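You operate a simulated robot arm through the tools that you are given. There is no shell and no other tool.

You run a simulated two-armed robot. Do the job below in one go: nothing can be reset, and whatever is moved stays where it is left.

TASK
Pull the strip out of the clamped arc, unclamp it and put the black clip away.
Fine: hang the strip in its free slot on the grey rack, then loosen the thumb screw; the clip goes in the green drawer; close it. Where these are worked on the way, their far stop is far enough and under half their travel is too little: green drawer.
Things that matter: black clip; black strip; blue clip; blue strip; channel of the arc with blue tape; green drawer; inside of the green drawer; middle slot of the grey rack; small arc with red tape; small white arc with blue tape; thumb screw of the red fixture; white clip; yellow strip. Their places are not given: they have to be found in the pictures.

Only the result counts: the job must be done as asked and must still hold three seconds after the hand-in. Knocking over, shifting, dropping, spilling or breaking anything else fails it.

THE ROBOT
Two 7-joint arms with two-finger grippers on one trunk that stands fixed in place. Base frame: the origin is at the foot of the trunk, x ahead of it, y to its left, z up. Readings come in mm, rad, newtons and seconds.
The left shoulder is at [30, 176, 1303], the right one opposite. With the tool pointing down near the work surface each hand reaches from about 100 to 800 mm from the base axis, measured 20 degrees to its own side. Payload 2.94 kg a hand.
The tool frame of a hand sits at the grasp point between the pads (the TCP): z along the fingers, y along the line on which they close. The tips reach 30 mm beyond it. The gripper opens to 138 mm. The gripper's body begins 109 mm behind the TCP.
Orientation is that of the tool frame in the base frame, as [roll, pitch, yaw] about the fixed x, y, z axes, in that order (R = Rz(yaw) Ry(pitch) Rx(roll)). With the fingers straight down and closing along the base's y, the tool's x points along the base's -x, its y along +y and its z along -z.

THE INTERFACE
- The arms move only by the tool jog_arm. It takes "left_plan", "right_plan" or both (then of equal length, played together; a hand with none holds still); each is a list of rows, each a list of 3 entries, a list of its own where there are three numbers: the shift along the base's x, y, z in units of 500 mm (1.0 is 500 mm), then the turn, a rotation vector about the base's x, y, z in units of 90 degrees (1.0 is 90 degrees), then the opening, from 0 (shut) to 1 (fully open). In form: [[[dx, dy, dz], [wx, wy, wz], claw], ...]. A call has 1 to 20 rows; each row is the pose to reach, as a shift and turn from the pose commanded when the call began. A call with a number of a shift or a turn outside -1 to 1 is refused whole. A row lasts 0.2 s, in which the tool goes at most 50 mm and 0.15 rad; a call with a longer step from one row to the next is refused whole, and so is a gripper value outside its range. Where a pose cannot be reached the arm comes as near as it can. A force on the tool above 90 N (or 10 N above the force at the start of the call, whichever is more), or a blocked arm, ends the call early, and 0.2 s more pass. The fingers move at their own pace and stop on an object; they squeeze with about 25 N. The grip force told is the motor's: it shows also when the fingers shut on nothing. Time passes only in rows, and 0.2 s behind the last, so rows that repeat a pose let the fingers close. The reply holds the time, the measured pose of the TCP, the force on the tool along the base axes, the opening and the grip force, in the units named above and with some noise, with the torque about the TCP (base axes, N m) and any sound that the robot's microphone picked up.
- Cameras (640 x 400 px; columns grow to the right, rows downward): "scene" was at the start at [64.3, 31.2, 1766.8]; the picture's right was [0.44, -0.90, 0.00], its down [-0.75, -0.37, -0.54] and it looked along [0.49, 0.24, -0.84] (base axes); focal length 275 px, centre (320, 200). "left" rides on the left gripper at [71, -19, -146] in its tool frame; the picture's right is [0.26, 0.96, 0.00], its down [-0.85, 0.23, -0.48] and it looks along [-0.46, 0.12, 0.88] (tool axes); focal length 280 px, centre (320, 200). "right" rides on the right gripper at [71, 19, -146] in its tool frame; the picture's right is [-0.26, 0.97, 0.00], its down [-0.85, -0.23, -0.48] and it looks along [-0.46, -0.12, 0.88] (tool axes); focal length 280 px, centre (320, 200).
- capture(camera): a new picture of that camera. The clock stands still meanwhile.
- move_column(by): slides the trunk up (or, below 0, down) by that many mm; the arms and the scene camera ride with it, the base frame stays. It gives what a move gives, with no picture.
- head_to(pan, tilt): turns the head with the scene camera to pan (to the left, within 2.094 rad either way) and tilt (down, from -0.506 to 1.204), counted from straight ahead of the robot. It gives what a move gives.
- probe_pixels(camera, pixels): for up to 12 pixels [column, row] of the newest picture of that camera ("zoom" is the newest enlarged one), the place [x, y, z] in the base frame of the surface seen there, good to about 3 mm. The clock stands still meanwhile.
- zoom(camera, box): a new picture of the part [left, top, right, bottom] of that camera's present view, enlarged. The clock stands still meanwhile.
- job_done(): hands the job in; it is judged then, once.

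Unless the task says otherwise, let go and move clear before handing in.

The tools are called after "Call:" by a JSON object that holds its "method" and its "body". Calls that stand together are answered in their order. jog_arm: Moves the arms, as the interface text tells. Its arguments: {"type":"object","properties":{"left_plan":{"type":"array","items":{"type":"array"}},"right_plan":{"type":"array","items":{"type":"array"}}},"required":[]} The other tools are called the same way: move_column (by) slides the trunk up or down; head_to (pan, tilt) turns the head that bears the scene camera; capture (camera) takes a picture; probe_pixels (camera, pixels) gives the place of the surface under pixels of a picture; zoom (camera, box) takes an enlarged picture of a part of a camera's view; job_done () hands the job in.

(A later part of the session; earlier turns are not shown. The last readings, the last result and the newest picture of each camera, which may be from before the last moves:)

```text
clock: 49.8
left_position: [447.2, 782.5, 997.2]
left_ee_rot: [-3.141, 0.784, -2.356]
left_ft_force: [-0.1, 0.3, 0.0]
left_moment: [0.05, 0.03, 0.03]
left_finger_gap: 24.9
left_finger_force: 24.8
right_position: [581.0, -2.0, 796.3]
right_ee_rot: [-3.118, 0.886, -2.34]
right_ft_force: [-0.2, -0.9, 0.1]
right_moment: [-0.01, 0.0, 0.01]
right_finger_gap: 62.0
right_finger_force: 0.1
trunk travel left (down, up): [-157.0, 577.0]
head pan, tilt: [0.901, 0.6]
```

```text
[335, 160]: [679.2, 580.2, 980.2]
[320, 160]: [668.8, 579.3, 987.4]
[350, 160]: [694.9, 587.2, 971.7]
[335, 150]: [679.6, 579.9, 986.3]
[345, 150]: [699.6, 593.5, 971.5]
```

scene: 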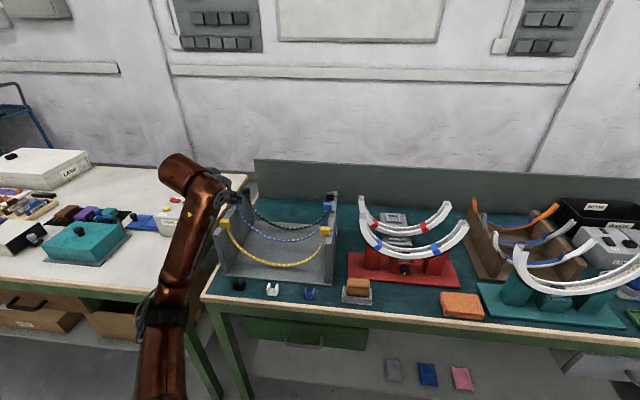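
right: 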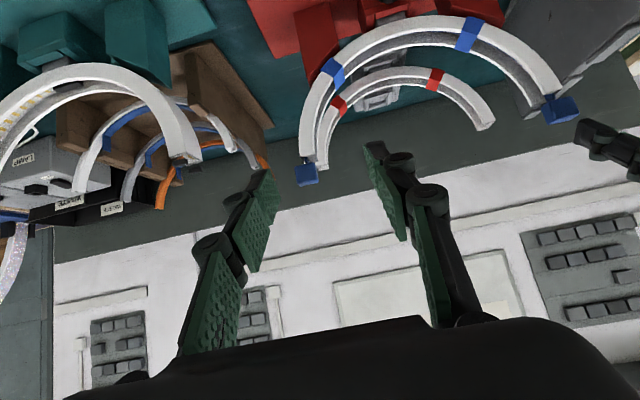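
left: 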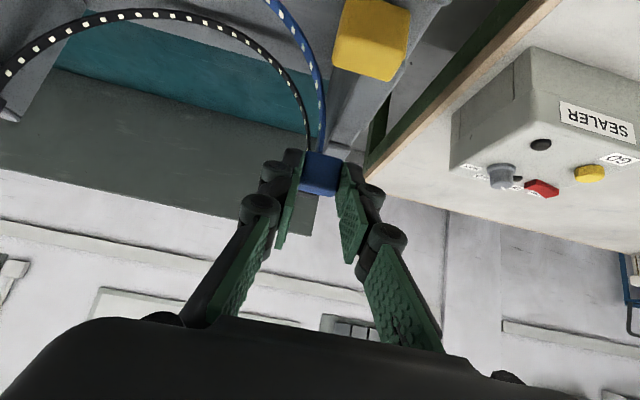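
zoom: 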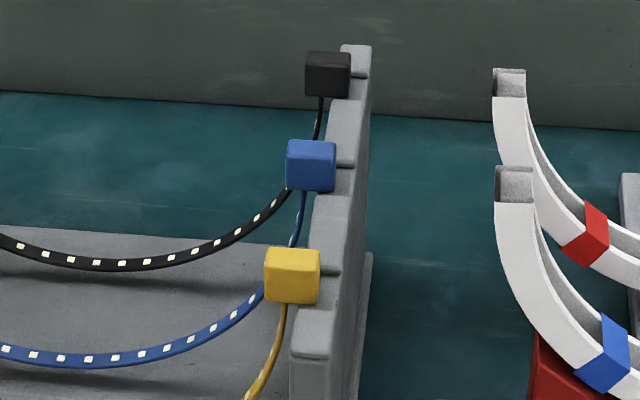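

Call:
{"method": "jog_arm", "body": {"left_plan": [[[0, 0, -0.003], [0, 0, 0], 0], [[0, 0, -0.006], [0, 0, 0], 0], [[0, 0, -0.006], [0, 0, 0], 0]]}}

Call:
{"method": "zoom", "body": {"camera": "scene", "box": [300, 180, 350, 250]}}

Call:
{"method": "zoom", "body": {"camera": "left", "box": [270, 100, 400, 210]}}

```text
clock: 50.6
left_position: [447.8, 783.3, 995.2]
left_ee_rot: [3.141, 0.784, -2.356]
left_ft_force: [0.7, 1.0, 1.4]
left_moment: [-0.1, -0.12, 0.04]
left_finger_gap: 25.0
left_finger_force: 25.1
right_position: [582.0, -1.6, 796.8]
right_ee_rot: [-3.12, 0.886, -2.339]
right_ft_force: [1.7, -1.1, -0.9]
right_moment: [0.0, 0.01, 0.01]
right_finger_gap: 62.2
right_finger_force: 0.1
trunk travel left (down, up): [-157.0, 577.0]
head pan, tilt: [0.901, 0.6]
```

```text
5.71 times, centred on (325, 215) of scene
```

zoom: 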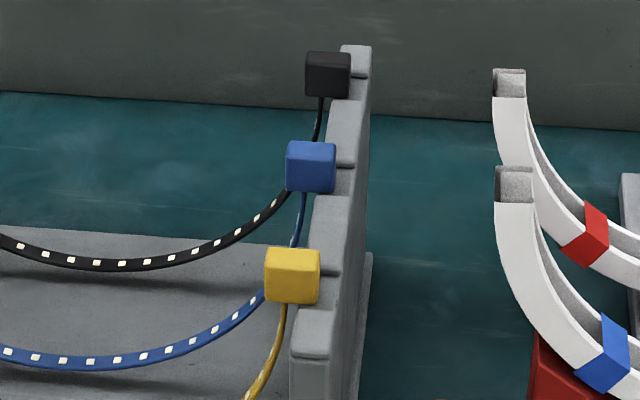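

```text
3.64 times, centred on (335, 155) of left
```

zoom: 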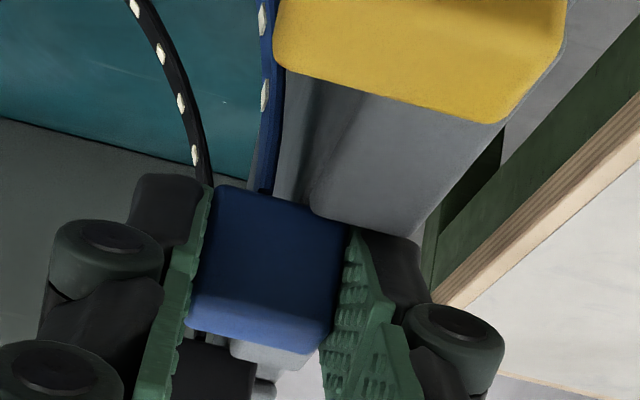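

Call:
{"method": "jog_arm", "body": {"left_plan": [[[0, 0, -0.003], [0, 0, 0], 0], [[0, 0, -0.003], [0, 0, 0], 0]]}}

Call:
{"method": "zoom", "body": {"camera": "scene", "box": [200, 180, 350, 280]}}

```text
clock: 51.2
left_position: [447.3, 783.1, 994.7]
left_ee_rot: [-3.141, 0.787, -2.357]
left_ft_force: [2.5, 2.6, 7.4]
left_moment: [0.08, -0.2, 0.09]
left_finger_gap: 25.2
left_finger_force: 25.4
right_position: [580.6, -1.0, 797.2]
right_ee_rot: [-3.119, 0.888, -2.342]
right_ft_force: [-0.4, -0.5, 0.4]
right_moment: [-0.01, -0.01, 0.01]
right_finger_gap: 62.2
right_finger_force: 0.2
trunk travel left (down, up): [-157.0, 577.0]
head pan, tilt: [0.901, 0.6]
```

```text
4.00 times, centred on (275, 230) of scene
```

zoom: 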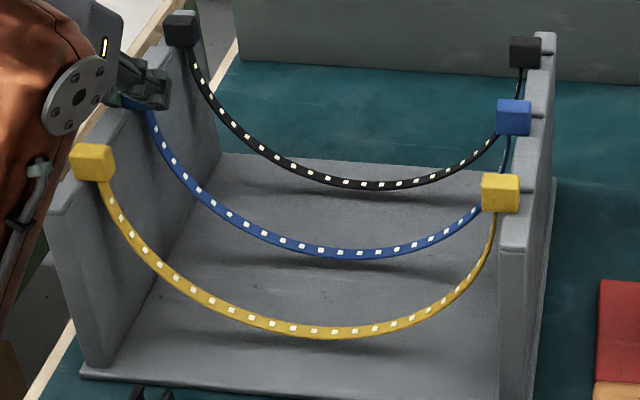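

Contact is clear (7 N upward) with both blocks in their notches. I'll ease up half a millimetre and open the fingers.

Call:
{"method": "jog_arm", "body": {"left_plan": [[[0, 0, 0.002], [0, 0, 0], 0], [[0, 0, 0.002], [0, 0, 0], 0.25], [[0, 0, 0.002], [0, 0, 0], 0.32], [[0, 0, 0.002], [0, 0, 0], 0.36], [[0, 0, 0.002], [0, 0, 0], 0.36]]}}

Call:
{"method": "zoom", "body": {"camera": "scene", "box": [200, 180, 350, 280]}}

Call:
{"method": "zoom", "body": {"camera": "left", "box": [240, 80, 430, 230]}}

```text
clock: 52.4
left_position: [446.1, 783.0, 994.2]
left_ee_rot: [-3.141, 0.782, -2.358]
left_ft_force: [-0.3, 0.2, -0.4]
left_moment: [-0.03, -0.02, 0.01]
left_finger_gap: 49.5
left_finger_force: 0.0
right_position: [581.5, -0.8, 797.1]
right_ee_rot: [-3.119, 0.887, -2.341]
right_ft_force: [0.6, 0.4, -1.3]
right_moment: [0.01, -0.01, 0.03]
right_finger_gap: 62.1
right_finger_force: 0.0
trunk travel left (down, up): [-157.0, 577.0]
head pan, tilt: [0.901, 0.6]
```

```text
4.00 times, centred on (275, 230) of scene
```

zoom: 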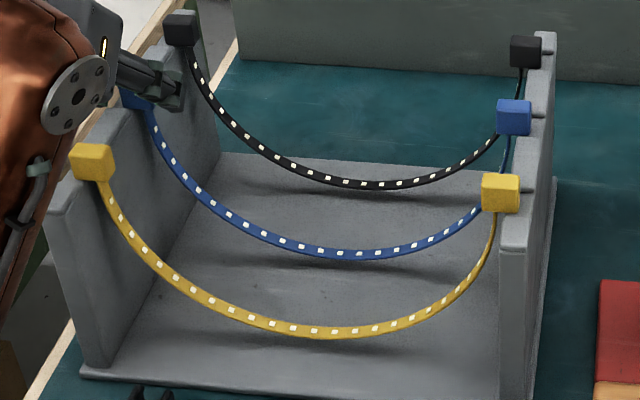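

```text
2.67 times, centred on (335, 155) of left
```

zoom: 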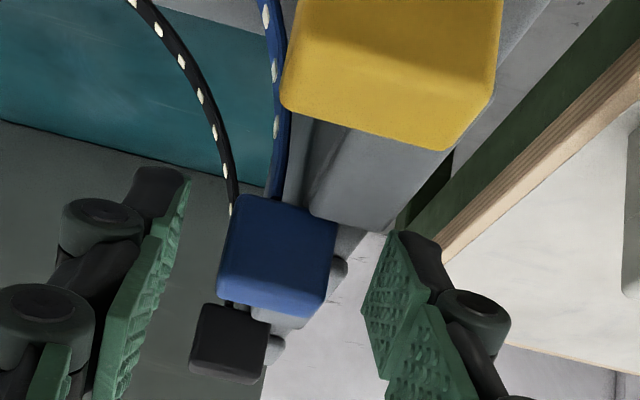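

The strip stays hung in both middle notches after release. I'll back away along the tool axis.

Call:
{"method": "jog_arm", "body": {"left_plan": [[[-0.02, -0.02, 0.0283], [0, 0, 0], 0.36], [[-0.05, -0.05, 0.0707], [0, 0, 0], 0.36], [[-0.09, -0.09, 0.127], [0, 0, 0], 0.36], [[-0.13, -0.13, 0.184], [0, 0, 0], 0.36]]}}

Call:
{"method": "capture", "body": {"camera": "scene"}}

Call:
{"method": "capture", "body": {"camera": "left"}}

```text
clock: 53.4
left_position: [381.9, 716.9, 1087.8]
left_ee_rot: [3.14, 0.784, -2.359]
left_ft_force: [-0.2, 0.9, 0.4]
left_moment: [0.01, 0.01, 0.0]
left_finger_gap: 49.8
left_finger_force: 0.0
right_position: [581.9, -1.0, 796.6]
right_ee_rot: [-3.119, 0.887, -2.342]
right_ft_force: [-0.1, 0.3, 0.6]
right_moment: [-0.03, 0.0, 0.01]
right_finger_gap: 62.2
right_finger_force: 0.0
trunk travel left (down, up): [-157.0, 577.0]
head pan, tilt: [0.901, 0.6]
```

```text
taken
```

scene: 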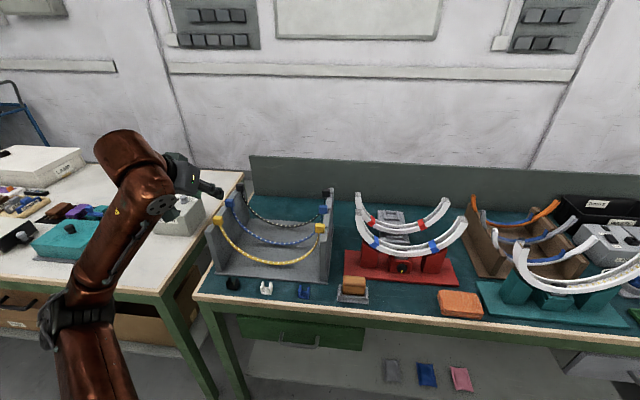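

```text
taken
```

left: 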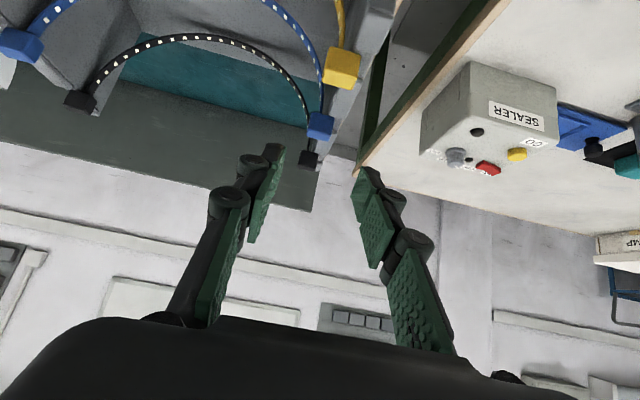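

The strip is hung and the hand is clear. Next is the thumb screw at about (403,268) of the scene; I'll zoom in on it and on the clips and drawer.

Call:
{"method": "zoom", "body": {"camera": "scene", "box": [375, 245, 435, 290]}}

Call:
{"method": "probe_pixels", "body": {"camera": "zoom", "pixels": [[300, 205], [290, 190], [285, 210], [310, 215], [330, 200], [250, 200], [300, 160], [300, 250], [200, 180], [420, 180]]}}

Call:
{"method": "zoom", "body": {"camera": "scene", "box": [210, 260, 390, 370]}}

```text
8.89 times, centred on (405, 268) of scene
```

zoom: 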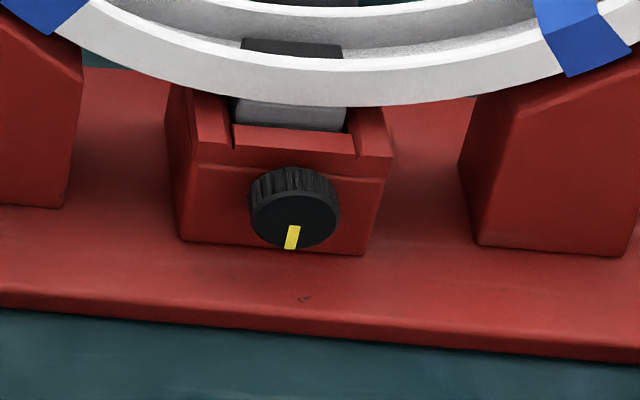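

```text
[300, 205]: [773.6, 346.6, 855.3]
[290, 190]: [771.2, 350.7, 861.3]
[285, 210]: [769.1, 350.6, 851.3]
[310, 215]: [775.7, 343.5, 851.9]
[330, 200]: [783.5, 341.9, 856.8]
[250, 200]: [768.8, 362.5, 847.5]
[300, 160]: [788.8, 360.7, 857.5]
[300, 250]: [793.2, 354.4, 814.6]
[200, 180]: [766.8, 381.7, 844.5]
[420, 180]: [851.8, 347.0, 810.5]
```

```text
3.56 times, centred on (300, 315) of scene
```

zoom: 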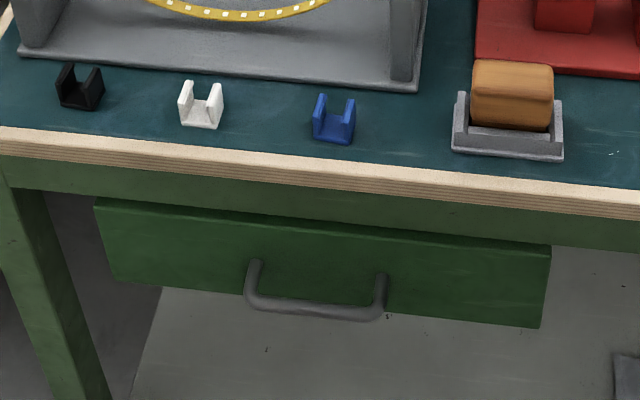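

The knob is centred near u≈299.5, z≈850, with its face at q≈792 and about 33 mm across. I'll bring the left hand in front of it, moving the right hand aside at the same time.

Call:
{"method": "jog_arm", "body": {"left_plan": [[[0.0, -0.04, 0.0], [0, 0, 0], 0.5], [[0.01, -0.12, 0.0], [0, 0, 0], 0.5], [[0.03, -0.2, 0.0], [0, 0, 0], 0.5], [[0.06, -0.28, 0], [0, 0, 0], 0.5], [[0.1, -0.36, 0], [0, 0, 0], 0.5], [[0.14, -0.44, -0.01], [0, 0, 0], 0.5], [[0.18, -0.52, -0.03], [0, 0, 0], 0.5], [[0.22, -0.6, -0.05], [0, 0, 0], 0.5], [[0.26, -0.68, -0.08], [0, 0, 0], 0.5], [[0.31, -0.75, -0.11], [0, 0, 0], 0.5], [[0.36, -0.81, -0.14], [0, 0, 0], 0.5], [[0.42, -0.86, -0.17], [0, 0, 0], 0.5], [[0.47, -0.93, -0.2], [0, 0, 0], 0.5], [[0.508, -1.0, -0.22], [0, 0, 0], 0.5]], "right_plan": [[[-0.02, -0.03, 0.0], [0, 0, 0], 0.45], [[-0.04, -0.07, 0.0], [0, 0, 0], 0.45], [[-0.06, -0.11, 0.0], [0, 0, 0], 0.45], [[-0.08, -0.15, 0.0], [0, 0, 0], 0.45], [[-0.1, -0.19, 0.0], [0, 0, 0], 0.45], [[-0.12, -0.23, 0.0], [0, 0, 0], 0.45], [[-0.14, -0.27, 0.0], [0, 0, 0], 0.45], [[-0.16, -0.31, 0.0], [0, 0, 0], 0.45], [[-0.18, -0.35, 0.0], [0, 0, 0], 0.45], [[-0.2, -0.39, 0.0], [0, 0, 0], 0.45], [[-0.22, -0.43, 0.0], [0, 0, 0], 0.45], [[-0.24, -0.47, 0.0], [0, 0, 0], 0.45], [[-0.26, -0.5, 0.0], [0, 0, 0], 0.45], [[-0.26, -0.5, 0.0], [0, 0, 0], 0.45]]}}

Call:
{"method": "head_to", "body": {"pan": 0.6, "tilt": 0.7}}

Call:
{"method": "capture", "body": {"camera": "scene"}}

```text
clock: 56.4
left_position: [617.2, 249.4, 990.5]
left_ee_rot: [-3.14, 0.782, -2.353]
left_ft_force: [0.6, -0.7, -0.4]
left_moment: [-0.03, 0.01, 0.01]
left_finger_gap: 68.9
left_finger_force: 0.1
left hand out of reach, approached as far as the arm can: row 14
right_position: [452.3, -251.0, 795.0]
right_ee_rot: [-3.122, 0.887, -2.34]
right_ft_force: [0.3, 0.7, 0.3]
right_moment: [-0.01, -0.01, 0.02]
right_finger_gap: 61.9
right_finger_force: 0.2
trunk travel left (down, up): [-157.0, 577.0]
head pan, tilt: [0.901, 0.6]
```

```text
clock: 57.2
left_position: [615.2, 247.0, 990.3]
left_ee_rot: [3.142, 0.783, -2.357]
left_ft_force: [0.3, -1.4, -0.3]
left_moment: [0.01, -0.01, 0.02]
left_finger_gap: 69.0
left_finger_force: 0.0
right_position: [452.4, -251.2, 795.7]
right_ee_rot: [-3.12, 0.887, -2.341]
right_ft_force: [-0.1, -0.5, -0.1]
right_moment: [0.03, 0.03, 0.03]
right_finger_gap: 62.0
right_finger_force: 0.1
trunk travel left (down, up): [-157.0, 577.0]
head pan, tilt: [0.6, 0.7]
```

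```text
taken
```

scene: 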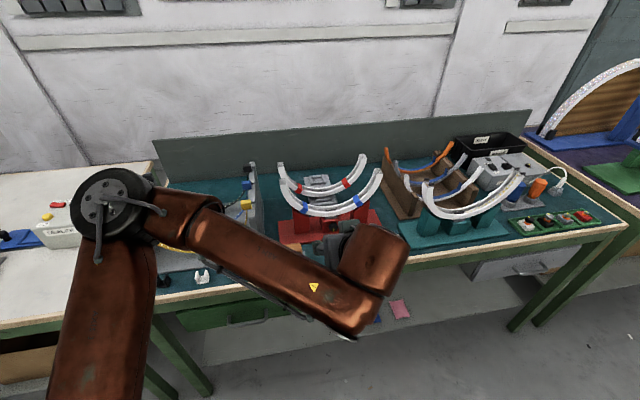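

I'll lower the trunk 130 mm to bring the shoulder level with the screw, then turn the left tool to horizontal.

Call:
{"method": "move_column", "body": {"by": -130}}

Call:
{"method": "jog_arm", "body": {"left_plan": [[[0, 0, 0.02], [0.059, -0.059, 0], 0.5], [[0, 0, 0.04], [0.118, -0.118, 0], 0.5], [[0, 0, 0.04], [0.177, -0.177, 0], 0.5], [[0, 0, 0.04], [0.236, -0.236, 0], 0.5], [[0, 0, 0.04], [0.295, -0.295, 0], 0.5], [[0, 0, 0.04], [0.354, -0.354, 0], 0.5], [[0, 0, 0.04], [0.354, -0.354, 0], 0.5]]}}

Call:
{"method": "capture", "body": {"camera": "scene"}}

Call:
{"method": "capture", "body": {"camera": "left"}}

```text
clock: 58.8
left_position: [615.0, 247.6, 861.5]
left_ee_rot: [-3.142, 0.785, -2.355]
left_ft_force: [-0.3, 0.2, 0.6]
left_moment: [0.01, -0.04, 0.03]
left_finger_gap: 69.1
left_finger_force: 0.0
right_position: [467.9, -251.6, 623.0]
right_ee_rot: [3.026, 0.79, -2.445]
right_ft_force: [-0.1, 0.1, 0.1]
right_moment: [0.02, 0.01, 0.01]
right_finger_gap: 61.9
right_finger_force: 0.1
trunk travel left (down, up): [-27.0, 707.0]
head pan, tilt: [0.6, 0.7]
```

```text
clock: 60.4
left_position: [667.6, 328.8, 923.3]
left_ee_rot: [3.05, 1.569, -2.453]
left_ft_force: [0.2, -0.6, -1.0]
left_moment: [0.02, -0.02, 0.01]
left_finger_gap: 69.0
left_finger_force: 0.1
left hand out of reach, approached as far as the arm can: row 3, 4, 5, 6, 7
right_position: [468.6, -252.0, 622.5]
right_ee_rot: [3.026, 0.789, -2.443]
right_ft_force: [-0.2, 0.6, -0.1]
right_moment: [-0.01, 0.03, 0.01]
right_finger_gap: 62.0
right_finger_force: 0.0
trunk travel left (down, up): [-27.0, 707.0]
head pan, tilt: [0.6, 0.7]
```

```text
taken
```

scene: 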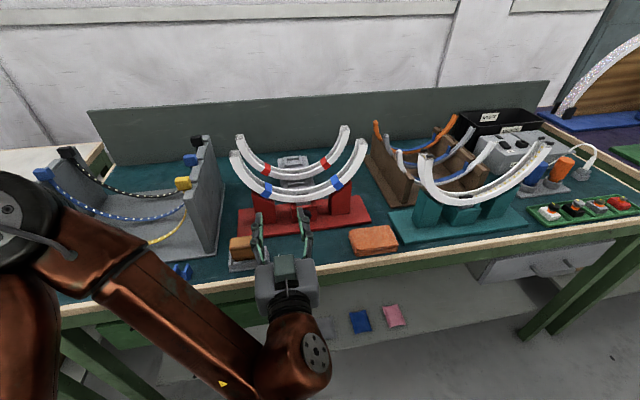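

```text
taken
```

left: 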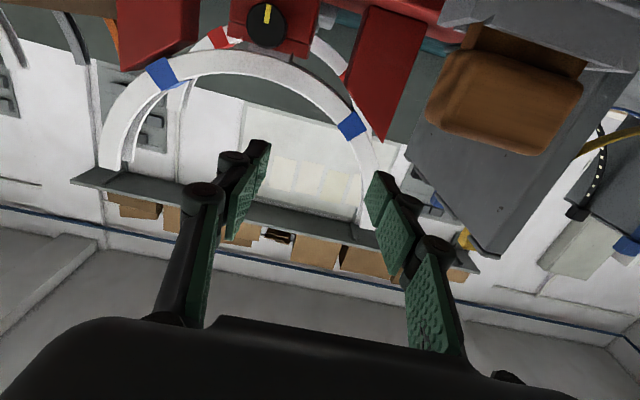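

The tool is horizontal now at u≈240, z≈923, and the knob shows upside down at (265,25) with its yellow mark pointing down. I'll see how far the arm can go toward the knob from here.

Call:
{"method": "jog_arm", "body": {"left_plan": [[[0.03, -0.03, 0], [0, 0, 0], 0.5], [[0.06, -0.06, 0], [0, 0, 0], 0.5], [[0.085, -0.085, 0], [0, 0, 0], 0.5]]}}

Call:
{"method": "jog_arm", "body": {"left_plan": [[[0, 0, -0.03], [0, 0, 0], 0.5], [[0, 0, -0.06], [0, 0, 0], 0.5], [[0, 0, -0.09], [0, 0, 0], 0.5]]}}

```text
clock: 61.2
left_position: [712.6, 318.0, 932.3]
left_ee_rot: [2.869, 1.567, -2.632]
left_ft_force: [0.7, 0.4, -0.5]
left_moment: [-0.03, 0.0, -0.01]
left_finger_gap: 69.2
left_finger_force: 0.2
left hand out of reach, approached as far as the arm can: row 1, 2, 3
right_position: [469.0, -251.6, 622.4]
right_ee_rot: [3.024, 0.788, -2.443]
right_ft_force: [0.3, -0.1, -0.5]
right_moment: [0.01, -0.01, -0.02]
right_finger_gap: 61.9
right_finger_force: 0.0
trunk travel left (down, up): [-27.0, 707.0]
head pan, tilt: [0.6, 0.7]
```

```text
clock: 62.0
left_position: [716.3, 332.1, 889.0]
left_ee_rot: [2.973, 1.568, -2.526]
left_ft_force: [-1.5, 0.2, -0.2]
left_moment: [-0.01, 0.01, -0.01]
left_finger_gap: 69.0
left_finger_force: 0.1
left hand out of reach, approached as far as the arm can: row 1, 2, 3
right_position: [466.8, -250.1, 621.6]
right_ee_rot: [3.024, 0.788, -2.443]
right_ft_force: [-0.5, -0.2, -0.1]
right_moment: [-0.04, 0.0, -0.02]
right_finger_gap: 62.1
right_finger_force: 0.1
trunk travel left (down, up): [-27.0, 707.0]
head pan, tilt: [0.6, 0.7]
```

Being farther out seems to relax the limit (now u≈272, q≈741, z≈889). I'll shift right to line up with the knob's axis.

Call:
{"method": "jog_arm", "body": {"left_plan": [[[0.022, -0.017, 0], [0, 0, 0], 0.6], [[0.045, -0.034, -0.01], [0, 0, 0], 0.6], [[0.045, -0.034, -0.02], [0, 0, 0], 0.6]]}}

Call:
{"method": "capture", "body": {"camera": "left"}}

Call:
{"method": "capture", "body": {"camera": "scene"}}

```text
clock: 62.8
left_position: [741.5, 328.0, 887.0]
left_ee_rot: [3.048, 1.567, -2.456]
left_ft_force: [-0.2, 0.2, 0.2]
left_moment: [0.0, 0.03, 0.01]
left_finger_gap: 82.8
left_finger_force: 0.1
left hand out of reach, approached as far as the arm can: row 1, 2, 3
right_position: [468.5, -250.8, 622.0]
right_ee_rot: [3.027, 0.786, -2.445]
right_ft_force: [-0.5, 0.2, 0.4]
right_moment: [0.02, 0.01, -0.01]
right_finger_gap: 62.3
right_finger_force: 0.0
trunk travel left (down, up): [-27.0, 707.0]
head pan, tilt: [0.6, 0.7]
```

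```text
taken
```

left: 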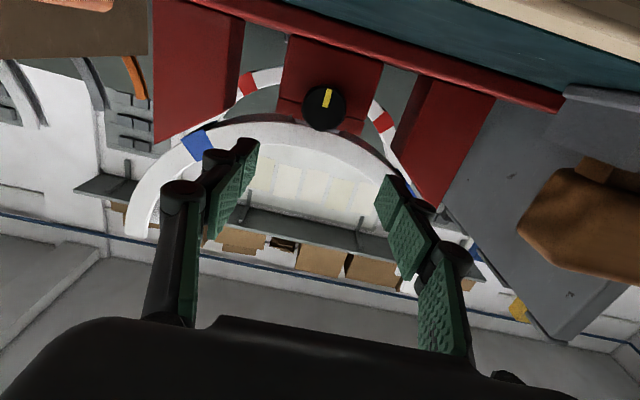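

```text
taken
```

scene: 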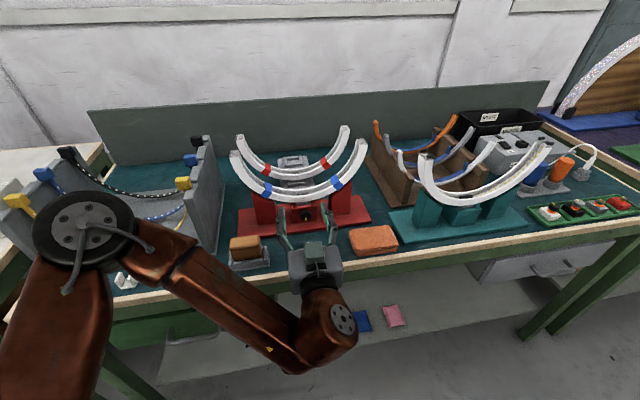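

Call:
{"method": "jog_arm", "body": {"left_plan": [[[0.005, -0.002, -0.02], [0, 0, 0], 0.6], [[0.01, -0.004, -0.04], [0, 0, 0], 0.6], [[0.0156, -0.0042, -0.06], [0, 0, 0], 0.6], [[0.0156, -0.0042, -0.074], [0, 0, 0], 0.6], [[0.0156, -0.0042, -0.074], [0, 0, 0], 0.6]]}}

Call:
{"method": "capture", "body": {"camera": "left"}}

```text
clock: 64.0
left_position: [750.9, 336.3, 854.4]
left_ee_rot: [3.022, 1.568, -2.479]
left_ft_force: [0.5, 0.1, 0.0]
left_moment: [0.03, 0.01, -0.01]
left_finger_gap: 82.6
left_finger_force: 0.0
left hand out of reach, approached as far as the arm can: row 1, 2, 3, 4, 5
right_position: [468.6, -251.9, 622.6]
right_ee_rot: [3.025, 0.786, -2.444]
right_ft_force: [1.0, 0.6, -0.7]
right_moment: [-0.03, 0.02, 0.02]
right_finger_gap: 62.1
right_finger_force: 0.0
trunk travel left (down, up): [-27.0, 707.0]
head pan, tilt: [0.6, 0.7]
```

```text
taken
```

left: 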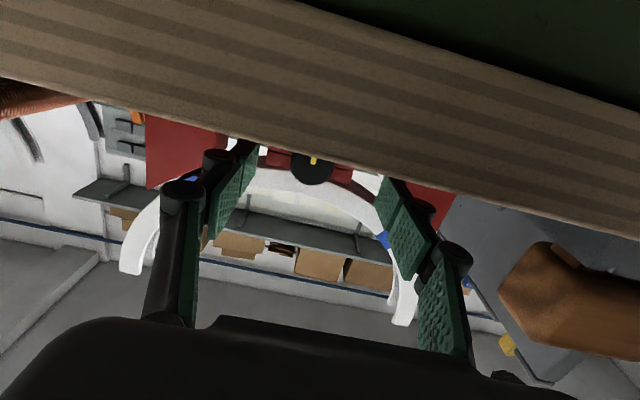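

Call:
{"method": "zoom", "body": {"camera": "left", "box": [230, 110, 410, 230]}}

Call:
{"method": "probe_pixels", "body": {"camera": "left", "pixels": [[312, 163], [298, 163], [325, 168], [312, 175], [312, 182], [290, 160], [340, 168]]}}

```text
3.33 times, centred on (320, 170) of left
```

zoom: 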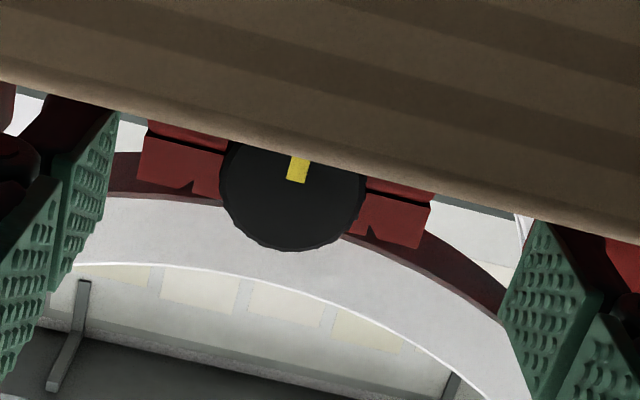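

```text
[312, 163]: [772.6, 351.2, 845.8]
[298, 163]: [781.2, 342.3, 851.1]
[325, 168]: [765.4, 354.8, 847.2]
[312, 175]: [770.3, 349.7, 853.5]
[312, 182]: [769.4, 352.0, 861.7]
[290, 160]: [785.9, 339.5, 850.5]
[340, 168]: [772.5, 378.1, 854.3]
```

The knob is centred at u≈298, z≈848, radius ≈16. I'll move the last few millimetres so the fingers straddle it.

Call:
{"method": "jog_arm", "body": {"left_plan": [[[0.01, 0.002, -0.006], [0, 0, 0], 0.6], [[0.018, 0.005, -0.013], [0, 0, 0], 0.6], [[0.018, 0.005, -0.013], [0, 0, 0], 0.6]]}}

```text
clock: 64.8
left_position: [760.1, 339.5, 847.5]
left_ee_rot: [2.479, 1.571, -3.021]
left_ft_force: [-0.7, -0.4, 1.0]
left_moment: [0.02, 0.02, -0.02]
left_finger_gap: 82.9
left_finger_force: 0.0
right_position: [468.8, -251.7, 622.3]
right_ee_rot: [3.026, 0.786, -2.445]
right_ft_force: [-0.8, 0.1, -0.7]
right_moment: [-0.02, 0.01, 0.0]
right_finger_gap: 62.2
right_finger_force: 0.0
trunk travel left (down, up): [-27.0, 707.0]
head pan, tilt: [0.6, 0.7]
```

The hand is in place around the knob without any limit flagged. Before turning, I'll check the base plate's front edge and the bench edge for clearance below the fingers.

Call:
{"method": "zoom", "body": {"camera": "scene", "box": [230, 170, 390, 290]}}

Call:
{"method": "capture", "body": {"camera": "scene"}}

Call:
{"method": "probe_pixels", "body": {"camera": "scene", "pixels": [[255, 225], [258, 233], [370, 212], [370, 222], [345, 225], [250, 262], [380, 262], [370, 240], [245, 245], [390, 262]]}}

```text
3.33 times, centred on (310, 230) of scene
```

zoom: 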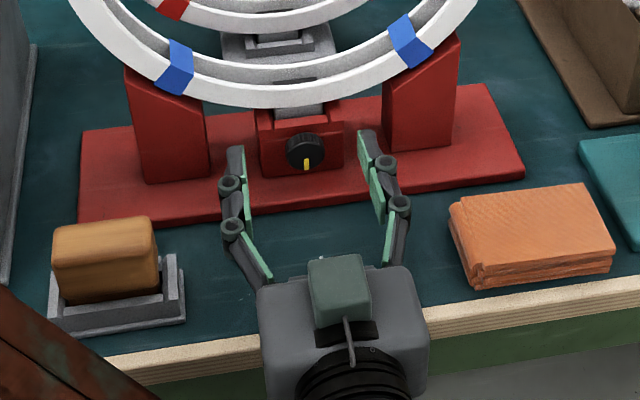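

```text
taken
```

scene: 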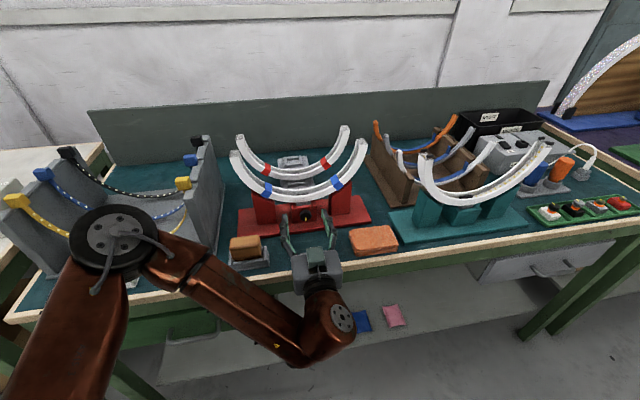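

```text
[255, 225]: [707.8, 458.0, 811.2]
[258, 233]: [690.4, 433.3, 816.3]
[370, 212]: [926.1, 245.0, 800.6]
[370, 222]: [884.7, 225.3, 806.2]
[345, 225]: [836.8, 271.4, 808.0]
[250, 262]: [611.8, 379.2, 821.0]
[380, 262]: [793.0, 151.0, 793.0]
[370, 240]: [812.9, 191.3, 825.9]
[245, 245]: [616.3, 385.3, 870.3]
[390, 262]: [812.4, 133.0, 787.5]
```

The bench edge is at q≈667, close under the gripper body, so I'll tilt the tool 15° downward (hand raised). Then the body clears the bench while I turn about the knob's own axis.

Call:
{"method": "jog_arm", "body": {"left_plan": [[[-0.0005, -0.0005, 0.007], [-0.059, 0.059, 0], 0.5], [[-0.001, -0.001, 0.0134], [-0.118, 0.118, 0], 0.45], [[-0.001, -0.001, 0.0134], [-0.118, 0.118, 0], 0.4]]}}

```text
clock: 65.6
left_position: [759.8, 338.7, 854.4]
left_ee_rot: [3.141, 1.306, -2.357]
left_ft_force: [0.4, 0.7, -0.2]
left_moment: [0.0, 0.01, 0.02]
left_finger_gap: 55.5
left_finger_force: 0.0
right_position: [467.4, -251.1, 622.9]
right_ee_rot: [3.025, 0.787, -2.444]
right_ft_force: [0.0, -0.7, -0.5]
right_moment: [-0.02, 0.0, -0.02]
right_finger_gap: 62.3
right_finger_force: 0.0
trunk travel left (down, up): [-27.0, 707.0]
head pan, tilt: [0.6, 0.7]
```

Now I'll pre-turn the open hand 30° clockwise to gain a longer loosening stroke.

Call:
{"method": "jog_arm", "body": {"left_plan": [[[0.001, -0.001, 0], [0.059, 0.059, 0], 0.4], [[0.002, -0.002, 0], [0.118, 0.118, 0], 0.4], [[0.003, -0.003, -0.001], [0.177, 0.177, 0], 0.4], [[0.0044, -0.0044, -0.0016], [0.2357, 0.2357, 0], 0.4], [[0.0044, -0.0044, -0.0016], [0.2357, 0.2357, 0], 0.4]]}}

Call:
{"method": "zoom", "body": {"camera": "scene", "box": [230, 170, 390, 290]}}

```text
clock: 66.8
left_position: [759.6, 342.9, 854.8]
left_ee_rot: [1.994, 0.99, 2.847]
left_ft_force: [-2.2, -2.1, -0.1]
left_moment: [-0.04, -0.02, -0.15]
left_finger_gap: 55.8
left_finger_force: 0.5
left hand out of reach, approached as far as the arm can: row 4, 5
right_position: [468.0, -252.2, 623.3]
right_ee_rot: [3.024, 0.788, -2.445]
right_ft_force: [-0.2, 1.1, -0.1]
right_moment: [0.0, 0.03, 0.0]
right_finger_gap: 62.0
right_finger_force: 0.1
trunk travel left (down, up): [-27.0, 707.0]
head pan, tilt: [0.6, 0.7]
```

```text
3.33 times, centred on (310, 230) of scene
```

zoom: 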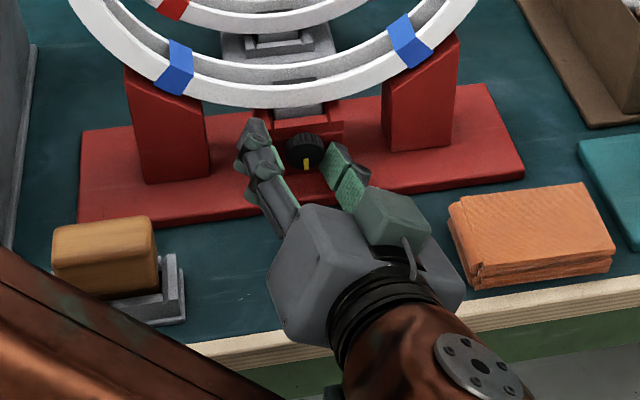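

The last bit of the pre-turn hit a limit and shifted the hand about 6 mm; I'll settle at 22° clockwise, re-centre, then close on the knob.

Call:
{"method": "jog_arm", "body": {"left_plan": [[[0.0028, -0.0134, -0.0022], [-0.0589, -0.0589, 0], 0.4], [[0.0028, -0.0134, -0.0022], [-0.0589, -0.0589, 0], 0.4]]}}

```text
clock: 67.4
left_position: [761.0, 336.6, 853.1]
left_ee_rot: [2.131, 1.1, 2.971]
left_ft_force: [-0.6, -0.2, -0.7]
left_moment: [0.0, 0.03, -0.04]
left_finger_gap: 55.2
left_finger_force: 0.1
right_position: [468.8, -250.4, 621.9]
right_ee_rot: [3.025, 0.786, -2.444]
right_ft_force: [-0.3, 0.5, -0.1]
right_moment: [-0.01, 0.01, -0.04]
right_finger_gap: 62.1
right_finger_force: 0.0
trunk travel left (down, up): [-27.0, 707.0]
head pan, tilt: [0.6, 0.7]
```

Call:
{"method": "jog_arm", "body": {"left_plan": [[[0, 0, 0], [0, 0, 0], 0.25], [[0, 0, 0], [0, 0, 0], 0.1], [[0, 0, 0], [0, 0, 0], 0], [[0, 0, 0], [0, 0, 0], 0]]}}

Call:
{"method": "zoom", "body": {"camera": "scene", "box": [260, 180, 360, 260]}}

```text
clock: 68.4
left_position: [762.4, 335.9, 852.3]
left_ee_rot: [2.131, 1.098, 2.969]
left_ft_force: [1.9, -4.1, -1.4]
left_moment: [-0.03, 0.0, -0.14]
left_finger_gap: 26.5
left_finger_force: 41.8
right_position: [468.1, -251.2, 621.1]
right_ee_rot: [3.022, 0.786, -2.444]
right_ft_force: [-0.1, 0.0, 0.1]
right_moment: [-0.01, 0.02, 0.0]
right_finger_gap: 61.9
right_finger_force: 0.0
trunk travel left (down, up): [-27.0, 707.0]
head pan, tilt: [0.6, 0.7]
```

```text
5.00 times, centred on (310, 220) of scene
```

zoom: 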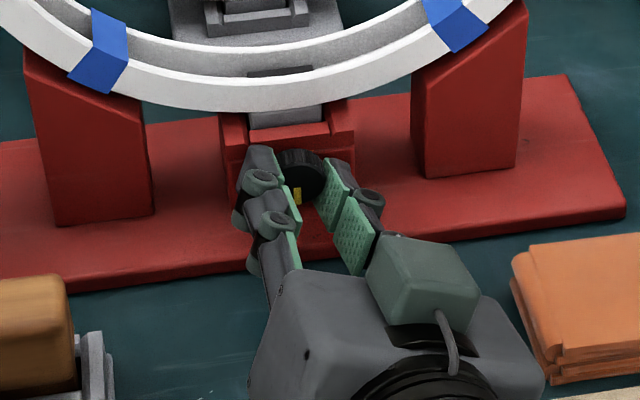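

The knob is gripped (26.5 mm, 42 N). I'll turn it counter-clockwise 30° and check.

Call:
{"method": "jog_arm", "body": {"left_plan": [[[-0.0011, 0.0011, 0.0006], [-0.0589, -0.0589, 0], 0], [[-0.0023, 0.0023, 0.0009], [-0.1178, -0.1178, 0], 0], [[-0.0034, 0.0034, 0.001], [-0.1767, -0.1767, 0], 0], [[-0.0045, 0.0045, 0.0009], [-0.2356, -0.2356, 0], 0]]}}

Call:
{"method": "zoom", "body": {"camera": "scene", "box": [260, 180, 360, 260]}}

```text
clock: 69.4
left_position: [761.0, 336.1, 852.9]
left_ee_rot: [-2.678, 1.276, -1.911]
left_ft_force: [1.0, -10.6, -7.7]
left_moment: [0.07, -0.08, -0.25]
left_finger_gap: 26.5
left_finger_force: 45.3
right_position: [468.4, -252.0, 620.2]
right_ee_rot: [3.024, 0.788, -2.445]
right_ft_force: [0.0, -0.4, 0.2]
right_moment: [-0.01, -0.01, -0.01]
right_finger_gap: 62.1
right_finger_force: 0.0
trunk travel left (down, up): [-27.0, 707.0]
head pan, tilt: [0.6, 0.7]
```

```text
5.00 times, centred on (310, 220) of scene
```

zoom: 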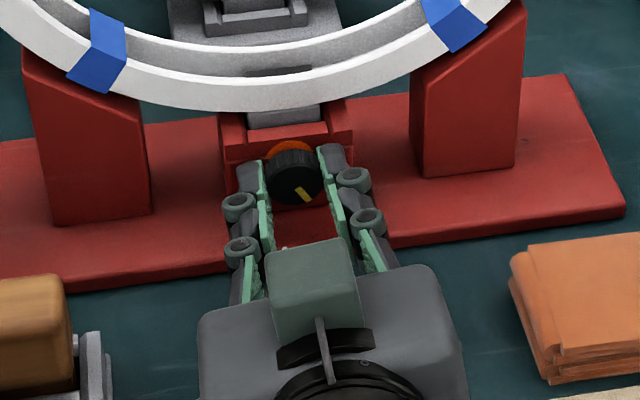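

It turns: the yellow mark moved about 30° counter-clockwise and an orange ring shows. A side force of about 11 N suggests a small axis offset; I'll correct 1.5 mm and continue.

Call:
{"method": "jog_arm", "body": {"left_plan": [[[0.001, -0.001, -0.0033], [-0.0589, -0.0589, 0], 0], [[-0.0001, 0.0001, -0.0039], [-0.1178, -0.1178, 0], 0], [[-0.0011, 0.0011, -0.0045], [-0.1767, -0.1767, 0], 0], [[-0.0021, 0.0021, -0.0054], [-0.2356, -0.2356, 0], 0], [[-0.003, 0.003, -0.0066], [-0.2945, -0.2945, 0], 0]]}}

Call:
{"method": "zoom", "body": {"camera": "scene", "box": [260, 180, 360, 260]}}

```text
clock: 70.6
left_position: [758.6, 337.7, 851.1]
left_ee_rot: [-1.822, 0.751, -1.149]
left_ft_force: [-2.6, -14.7, -2.2]
left_moment: [-0.07, 0.04, -0.31]
left_finger_gap: 26.4
left_finger_force: 45.2
right_position: [468.8, -251.6, 622.5]
right_ee_rot: [3.023, 0.788, -2.445]
right_ft_force: [1.1, -0.8, -0.3]
right_moment: [0.01, 0.03, 0.02]
right_finger_gap: 62.3
right_finger_force: 0.1
trunk travel left (down, up): [-27.0, 707.0]
head pan, tilt: [0.6, 0.7]
```

```text
5.00 times, centred on (310, 220) of scene
```

zoom: 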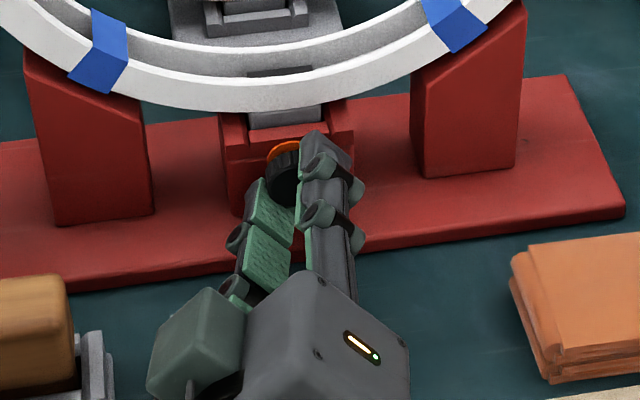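

The knob has turned about 67° so far. I'll open slightly, turn back clockwise, and take another stroke.

Call:
{"method": "jog_arm", "body": {"left_plan": [[[0, 0, 0], [0, 0, 0], 0.29], [[0, 0, 0], [0, 0, 0], 0.29], [[0.0007, -0.0007, 0.001], [0.0589, 0.0589, 0], 0.29], [[0.0014, -0.0014, 0.0018], [0.1178, 0.1178, 0], 0.29], [[0.0021, -0.0021, 0.0026], [0.1767, 0.1767, 0], 0.29], [[0.0028, -0.0028, 0.0032], [0.2356, 0.2356, 0], 0.29], [[0.0035, -0.0035, 0.0035], [0.2945, 0.2945, 0], 0.29], [[0.0042, -0.0042, 0.0035], [0.3534, 0.3534, 0], 0.29], [[0.0049, -0.0049, 0.0032], [0.4123, 0.4123, 0], 0.29], [[0.0056, -0.0056, 0.0026], [0.4712, 0.4712, 0], 0.29], [[0.0062, -0.006, 0.002], [0.5301, 0.5301, 0], 0.29]]}}

Call:
{"method": "zoom", "body": {"camera": "scene", "box": [280, 190, 330, 230]}}

```text
clock: 73.0
left_position: [762.2, 338.0, 850.6]
left_ee_rot: [2.129, 1.099, 2.967]
left_ft_force: [0.5, 0.8, 0.3]
left_moment: [0.03, 0.0, -0.01]
left_finger_gap: 39.9
left_finger_force: 0.1
right_position: [468.8, -252.1, 622.1]
right_ee_rot: [3.025, 0.787, -2.445]
right_ft_force: [1.0, 1.3, -0.2]
right_moment: [0.02, 0.03, -0.02]
right_finger_gap: 61.9
right_finger_force: 0.0
trunk travel left (down, up): [-27.0, 707.0]
head pan, tilt: [0.6, 0.7]
```

```text
10.00 times, centred on (305, 210) of scene
```

zoom: 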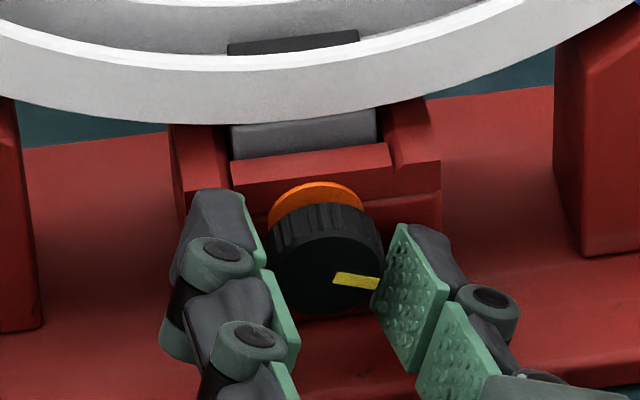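

The mark now points right and the orange ring is wider, so it is backing out. I'll probe the knob's present centre before the second stroke.

Call:
{"method": "probe_pixels", "body": {"camera": "zoom", "pixels": [[325, 265], [300, 265], [345, 262], [325, 245], [325, 285], [320, 190], [320, 220]]}}

Call:
{"method": "jog_arm", "body": {"left_plan": [[[0, -0.003, 0.002], [0, 0, 0], 0.15], [[0, -0.003, 0.002], [0, 0, 0], 0], [[0, -0.003, 0.002], [0, 0, 0], 0], [[0, -0.003, 0.002], [0, 0, 0], 0]]}}

```text
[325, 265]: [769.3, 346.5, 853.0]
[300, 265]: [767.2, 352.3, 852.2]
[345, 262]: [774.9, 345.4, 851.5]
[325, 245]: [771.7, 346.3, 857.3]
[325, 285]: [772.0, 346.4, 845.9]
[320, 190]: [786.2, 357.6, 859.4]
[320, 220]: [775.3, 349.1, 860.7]
```

```text
clock: 74.0
left_position: [762.1, 333.8, 852.0]
left_ee_rot: [2.129, 1.1, 2.966]
left_ft_force: [1.4, -2.3, -3.4]
left_moment: [-0.08, 0.03, -0.06]
left_finger_gap: 26.8
left_finger_force: 44.7
right_position: [468.3, -250.1, 622.1]
right_ee_rot: [3.024, 0.788, -2.445]
right_ft_force: [-0.2, -0.5, -0.7]
right_moment: [0.01, -0.02, -0.04]
right_finger_gap: 62.0
right_finger_force: 0.0
trunk travel left (down, up): [-27.0, 707.0]
head pan, tilt: [0.6, 0.7]
```

Call:
{"method": "jog_arm", "body": {"left_plan": [[[-0.0011, 0.0011, 0.0006], [-0.0589, -0.0589, 0], 0], [[-0.0023, 0.0023, 0.0009], [-0.1178, -0.1178, 0], 0], [[-0.0034, 0.0034, 0.001], [-0.1767, -0.1767, 0], 0], [[-0.0045, 0.0045, 0.0009], [-0.2356, -0.2356, 0], 0], [[-0.0057, 0.0057, 0.0006], [-0.2945, -0.2945, 0], 0], [[-0.0068, 0.0068, 0], [-0.3534, -0.3534, 0], 0], [[-0.0078, 0.0078, -0.0006], [-0.4123, -0.4123, 0], 0], [[-0.0088, 0.0088, -0.0016], [-0.4712, -0.4712, 0], 0], [[-0.0096, 0.0096, -0.0026], [-0.5301, -0.5301, 0], 0]]}}

Call:
{"method": "jog_arm", "body": {"left_plan": [[[0, 0, 0], [0, 0, 0], 0.29], [[0, 0, 0], [0, 0, 0], 0.29], [[0.0007, -0.0007, 0.001], [0.0589, 0.0589, 0], 0.29], [[0.0014, -0.0014, 0.0018], [0.1178, 0.1178, 0], 0.29], [[0.0021, -0.0021, 0.0026], [0.1767, 0.1767, 0], 0.29], [[0.0028, -0.0028, 0.0032], [0.2356, 0.2356, 0], 0.29], [[0.0035, -0.0035, 0.0035], [0.2945, 0.2945, 0], 0.29], [[0.0045, -0.0045, 0.0035], [0.3534, 0.3534, 0], 0.29], [[0.0058, -0.0058, 0.0032], [0.4123, 0.4123, 0], 0.29], [[0.007, -0.007, 0.003], [0.4712, 0.4712, 0], 0.29], [[0.0085, -0.0085, 0.0026], [0.5301, 0.5301, 0], 0.29]]}}

Call:
{"method": "zoom", "body": {"camera": "scene", "box": [280, 190, 330, 230]}}

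```text
clock: 76.0
left_position: [758.1, 336.9, 851.1]
left_ee_rot: [-1.826, 0.752, -1.153]
left_ft_force: [1.7, -20.6, -7.2]
left_moment: [-0.07, 0.06, -0.43]
left_finger_gap: 26.8
left_finger_force: 45.1
right_position: [467.8, -253.2, 622.8]
right_ee_rot: [3.021, 0.786, -2.446]
right_ft_force: [0.2, 0.1, -0.5]
right_moment: [0.0, 0.0, 0.03]
right_finger_gap: 62.1
right_finger_force: 0.1
trunk travel left (down, up): [-27.0, 707.0]
head pan, tilt: [0.6, 0.7]
```

```text
clock: 78.4
left_position: [761.2, 336.3, 851.3]
left_ee_rot: [2.13, 1.097, 2.965]
left_ft_force: [0.2, 0.2, -0.2]
left_moment: [-0.02, 0.02, 0.02]
left_finger_gap: 39.9
left_finger_force: 0.0
right_position: [468.0, -252.1, 622.5]
right_ee_rot: [3.025, 0.786, -2.445]
right_ft_force: [-1.0, 1.3, 0.1]
right_moment: [-0.03, 0.02, -0.08]
right_finger_gap: 61.9
right_finger_force: 0.1
trunk travel left (down, up): [-27.0, 707.0]
head pan, tilt: [0.6, 0.7]
```

```text
10.00 times, centred on (305, 210) of scene
```

zoom: 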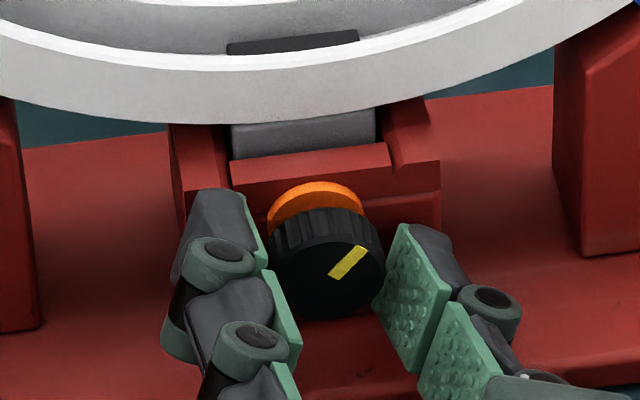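

The mark has turned about 135° in total. I'll keep going with another stroke, keeping the hand 2 mm further right to lower the side force.

Call:
{"method": "jog_arm", "body": {"left_plan": [[[0, 0, 0.001], [0, 0, 0], 0.15], [[0, 0, 0.001], [0, 0, 0], 0], [[0, 0, 0.001], [0, 0, 0], 0], [[0, 0, 0.001], [0, 0, 0], 0], [[-0.0004, 0.0004, 0.0006], [-0.0589, -0.0589, 0], 0], [[-0.001, 0.001, 0.0005], [-0.1178, -0.1178, 0], 0], [[-0.0016, 0.0016, 0.0003], [-0.1767, -0.1767, 0], 0], [[-0.0024, 0.0024, 0], [-0.2356, -0.2356, 0], 0], [[-0.0032, 0.0032, -0.0006], [-0.2945, -0.2945, 0], 0], [[-0.004, 0.004, -0.0014], [-0.3534, -0.3534, 0], 0], [[-0.0048, 0.0048, -0.0022], [-0.4123, -0.4123, 0], 0], [[-0.0056, 0.0056, -0.0032], [-0.4712, -0.4712, 0], 0], [[-0.0062, 0.0062, -0.0042], [-0.5301, -0.5301, 0], 0]]}}

Call:
{"method": "jog_arm", "body": {"left_plan": [[[0, 0, 0], [0, 0, 0], 0.29], [[0, 0, 0], [0, 0, 0], 0.29], [[0.0007, -0.0007, 0.001], [0.0589, 0.0589, 0], 0.29], [[0.0014, -0.0014, 0.0018], [0.1178, 0.1178, 0], 0.29], [[0.0021, -0.0021, 0.0026], [0.1767, 0.1767, 0], 0.29], [[0.0028, -0.0028, 0.0032], [0.2356, 0.2356, 0], 0.29], [[0.0035, -0.0035, 0.0038], [0.2945, 0.2945, 0], 0.29], [[0.0042, -0.0042, 0.0042], [0.3534, 0.3534, 0], 0.29], [[0.0049, -0.0049, 0.0042], [0.4123, 0.4123, 0], 0.29], [[0.0056, -0.0056, 0.0042], [0.4712, 0.4712, 0], 0.29], [[0.0062, -0.0062, 0.0042], [0.5301, 0.5301, 0], 0.29]]}}

Call:
{"method": "zoom", "body": {"camera": "scene", "box": [280, 190, 330, 230]}}

```text
clock: 81.2
left_position: [758.3, 338.1, 852.0]
left_ee_rot: [-1.822, 0.75, -1.149]
left_ft_force: [8.7, -6.9, 4.7]
left_moment: [0.21, 0.31, -0.46]
left_finger_gap: 26.4
left_finger_force: 45.3
right_position: [468.0, -253.4, 622.3]
right_ee_rot: [3.024, 0.788, -2.445]
right_ft_force: [-0.8, -0.6, -0.7]
right_moment: [0.0, -0.01, -0.02]
right_finger_gap: 62.1
right_finger_force: 0.1
trunk travel left (down, up): [-27.0, 707.0]
head pan, tilt: [0.6, 0.7]
```

```text
clock: 83.6
left_position: [759.6, 336.2, 852.3]
left_ee_rot: [2.128, 1.101, 2.969]
left_ft_force: [0.0, 0.2, 0.5]
left_moment: [-0.02, 0.0, -0.01]
left_finger_gap: 40.0
left_finger_force: 0.1
right_position: [469.1, -252.1, 621.0]
right_ee_rot: [3.024, 0.785, -2.445]
right_ft_force: [1.1, 0.1, -0.8]
right_moment: [-0.03, 0.01, -0.03]
right_finger_gap: 62.1
right_finger_force: 0.0
trunk travel left (down, up): [-27.0, 707.0]
head pan, tilt: [0.6, 0.7]
```

```text
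10.00 times, centred on (305, 210) of scene
```

zoom: 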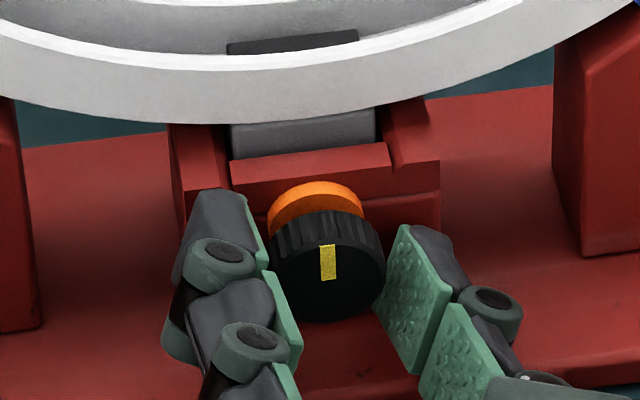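

The mark now points straight up (about 180°), and the resisting moment rose to 0.37 N·m in that stroke, which hints at the far stop. One more stroke will tell.

Call:
{"method": "jog_arm", "body": {"left_plan": [[[0, 0, 0.0], [0, 0, 0], 0.15], [[0, 0, 0.0], [0, 0, 0], 0], [[0, 0, 0.0], [0, 0, 0], 0], [[0, 0, 0.0], [0, 0, 0], 0], [[-0.0004, 0.0004, 0.0006], [-0.0589, -0.0589, 0], 0], [[-0.001, 0.001, 0.0005], [-0.1178, -0.1178, 0], 0], [[-0.0016, 0.0016, 0.0003], [-0.1767, -0.1767, 0], 0], [[-0.0024, 0.0024, 0], [-0.2356, -0.2356, 0], 0]]}}

Call:
{"method": "zoom", "body": {"camera": "scene", "box": [280, 190, 330, 230]}}

```text
clock: 85.4
left_position: [760.4, 337.4, 853.3]
left_ee_rot: [-2.671, 1.276, -1.903]
left_ft_force: [5.3, -3.5, -2.4]
left_moment: [0.15, 0.21, -0.14]
left_finger_gap: 26.1
left_finger_force: 45.1
right_position: [468.2, -252.2, 620.7]
right_ee_rot: [3.023, 0.787, -2.444]
right_ft_force: [0.2, 0.7, 0.2]
right_moment: [0.01, -0.03, -0.01]
right_finger_gap: 62.1
right_finger_force: 0.0
trunk travel left (down, up): [-27.0, 707.0]
head pan, tilt: [0.6, 0.7]
```

```text
10.00 times, centred on (305, 210) of scene
```

zoom: 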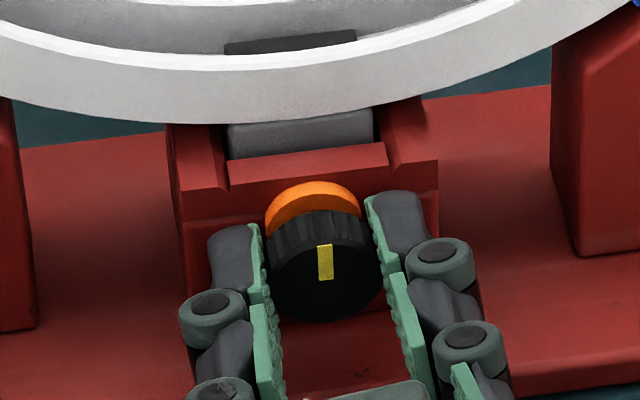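

The knob stayed put while the fingers slipped, so it is at its far stop, fully loosened. I'll let go and back off.

Call:
{"method": "jog_arm", "body": {"left_plan": [[[0, 0, 0], [0, 0, 0], 0.29], [[0, 0, 0], [0, 0, 0], 0.33], [[-0.014, -0.014, 0.006], [0, 0, 0], 0.33], [[-0.042, -0.042, 0.02], [0, 0, 0], 0.33], [[-0.07, -0.07, 0.06], [0, 0, 0], 0.33], [[-0.09, -0.09, 0.13], [0, 0, 0], 0.33], [[-0.1, -0.1, 0.2], [0, 0, 0], 0.33]]}}

Call:
{"method": "capture", "body": {"camera": "scene"}}

```text
clock: 87.0
left_position: [709.5, 287.1, 952.3]
left_ee_rot: [-2.678, 1.275, -1.912]
left_ft_force: [0.7, -0.1, -0.2]
left_moment: [-0.01, 0.03, 0.03]
left_finger_gap: 45.8
left_finger_force: 0.0
right_position: [466.9, -252.9, 622.9]
right_ee_rot: [3.026, 0.788, -2.444]
right_ft_force: [0.4, 0.1, 0.8]
right_moment: [-0.04, 0.03, 0.01]
right_finger_gap: 62.4
right_finger_force: 0.0
trunk travel left (down, up): [-27.0, 707.0]
head pan, tilt: [0.6, 0.7]
```

```text
taken
```

scene: 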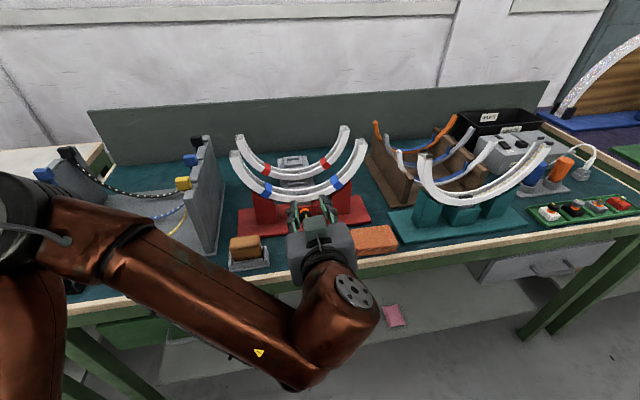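

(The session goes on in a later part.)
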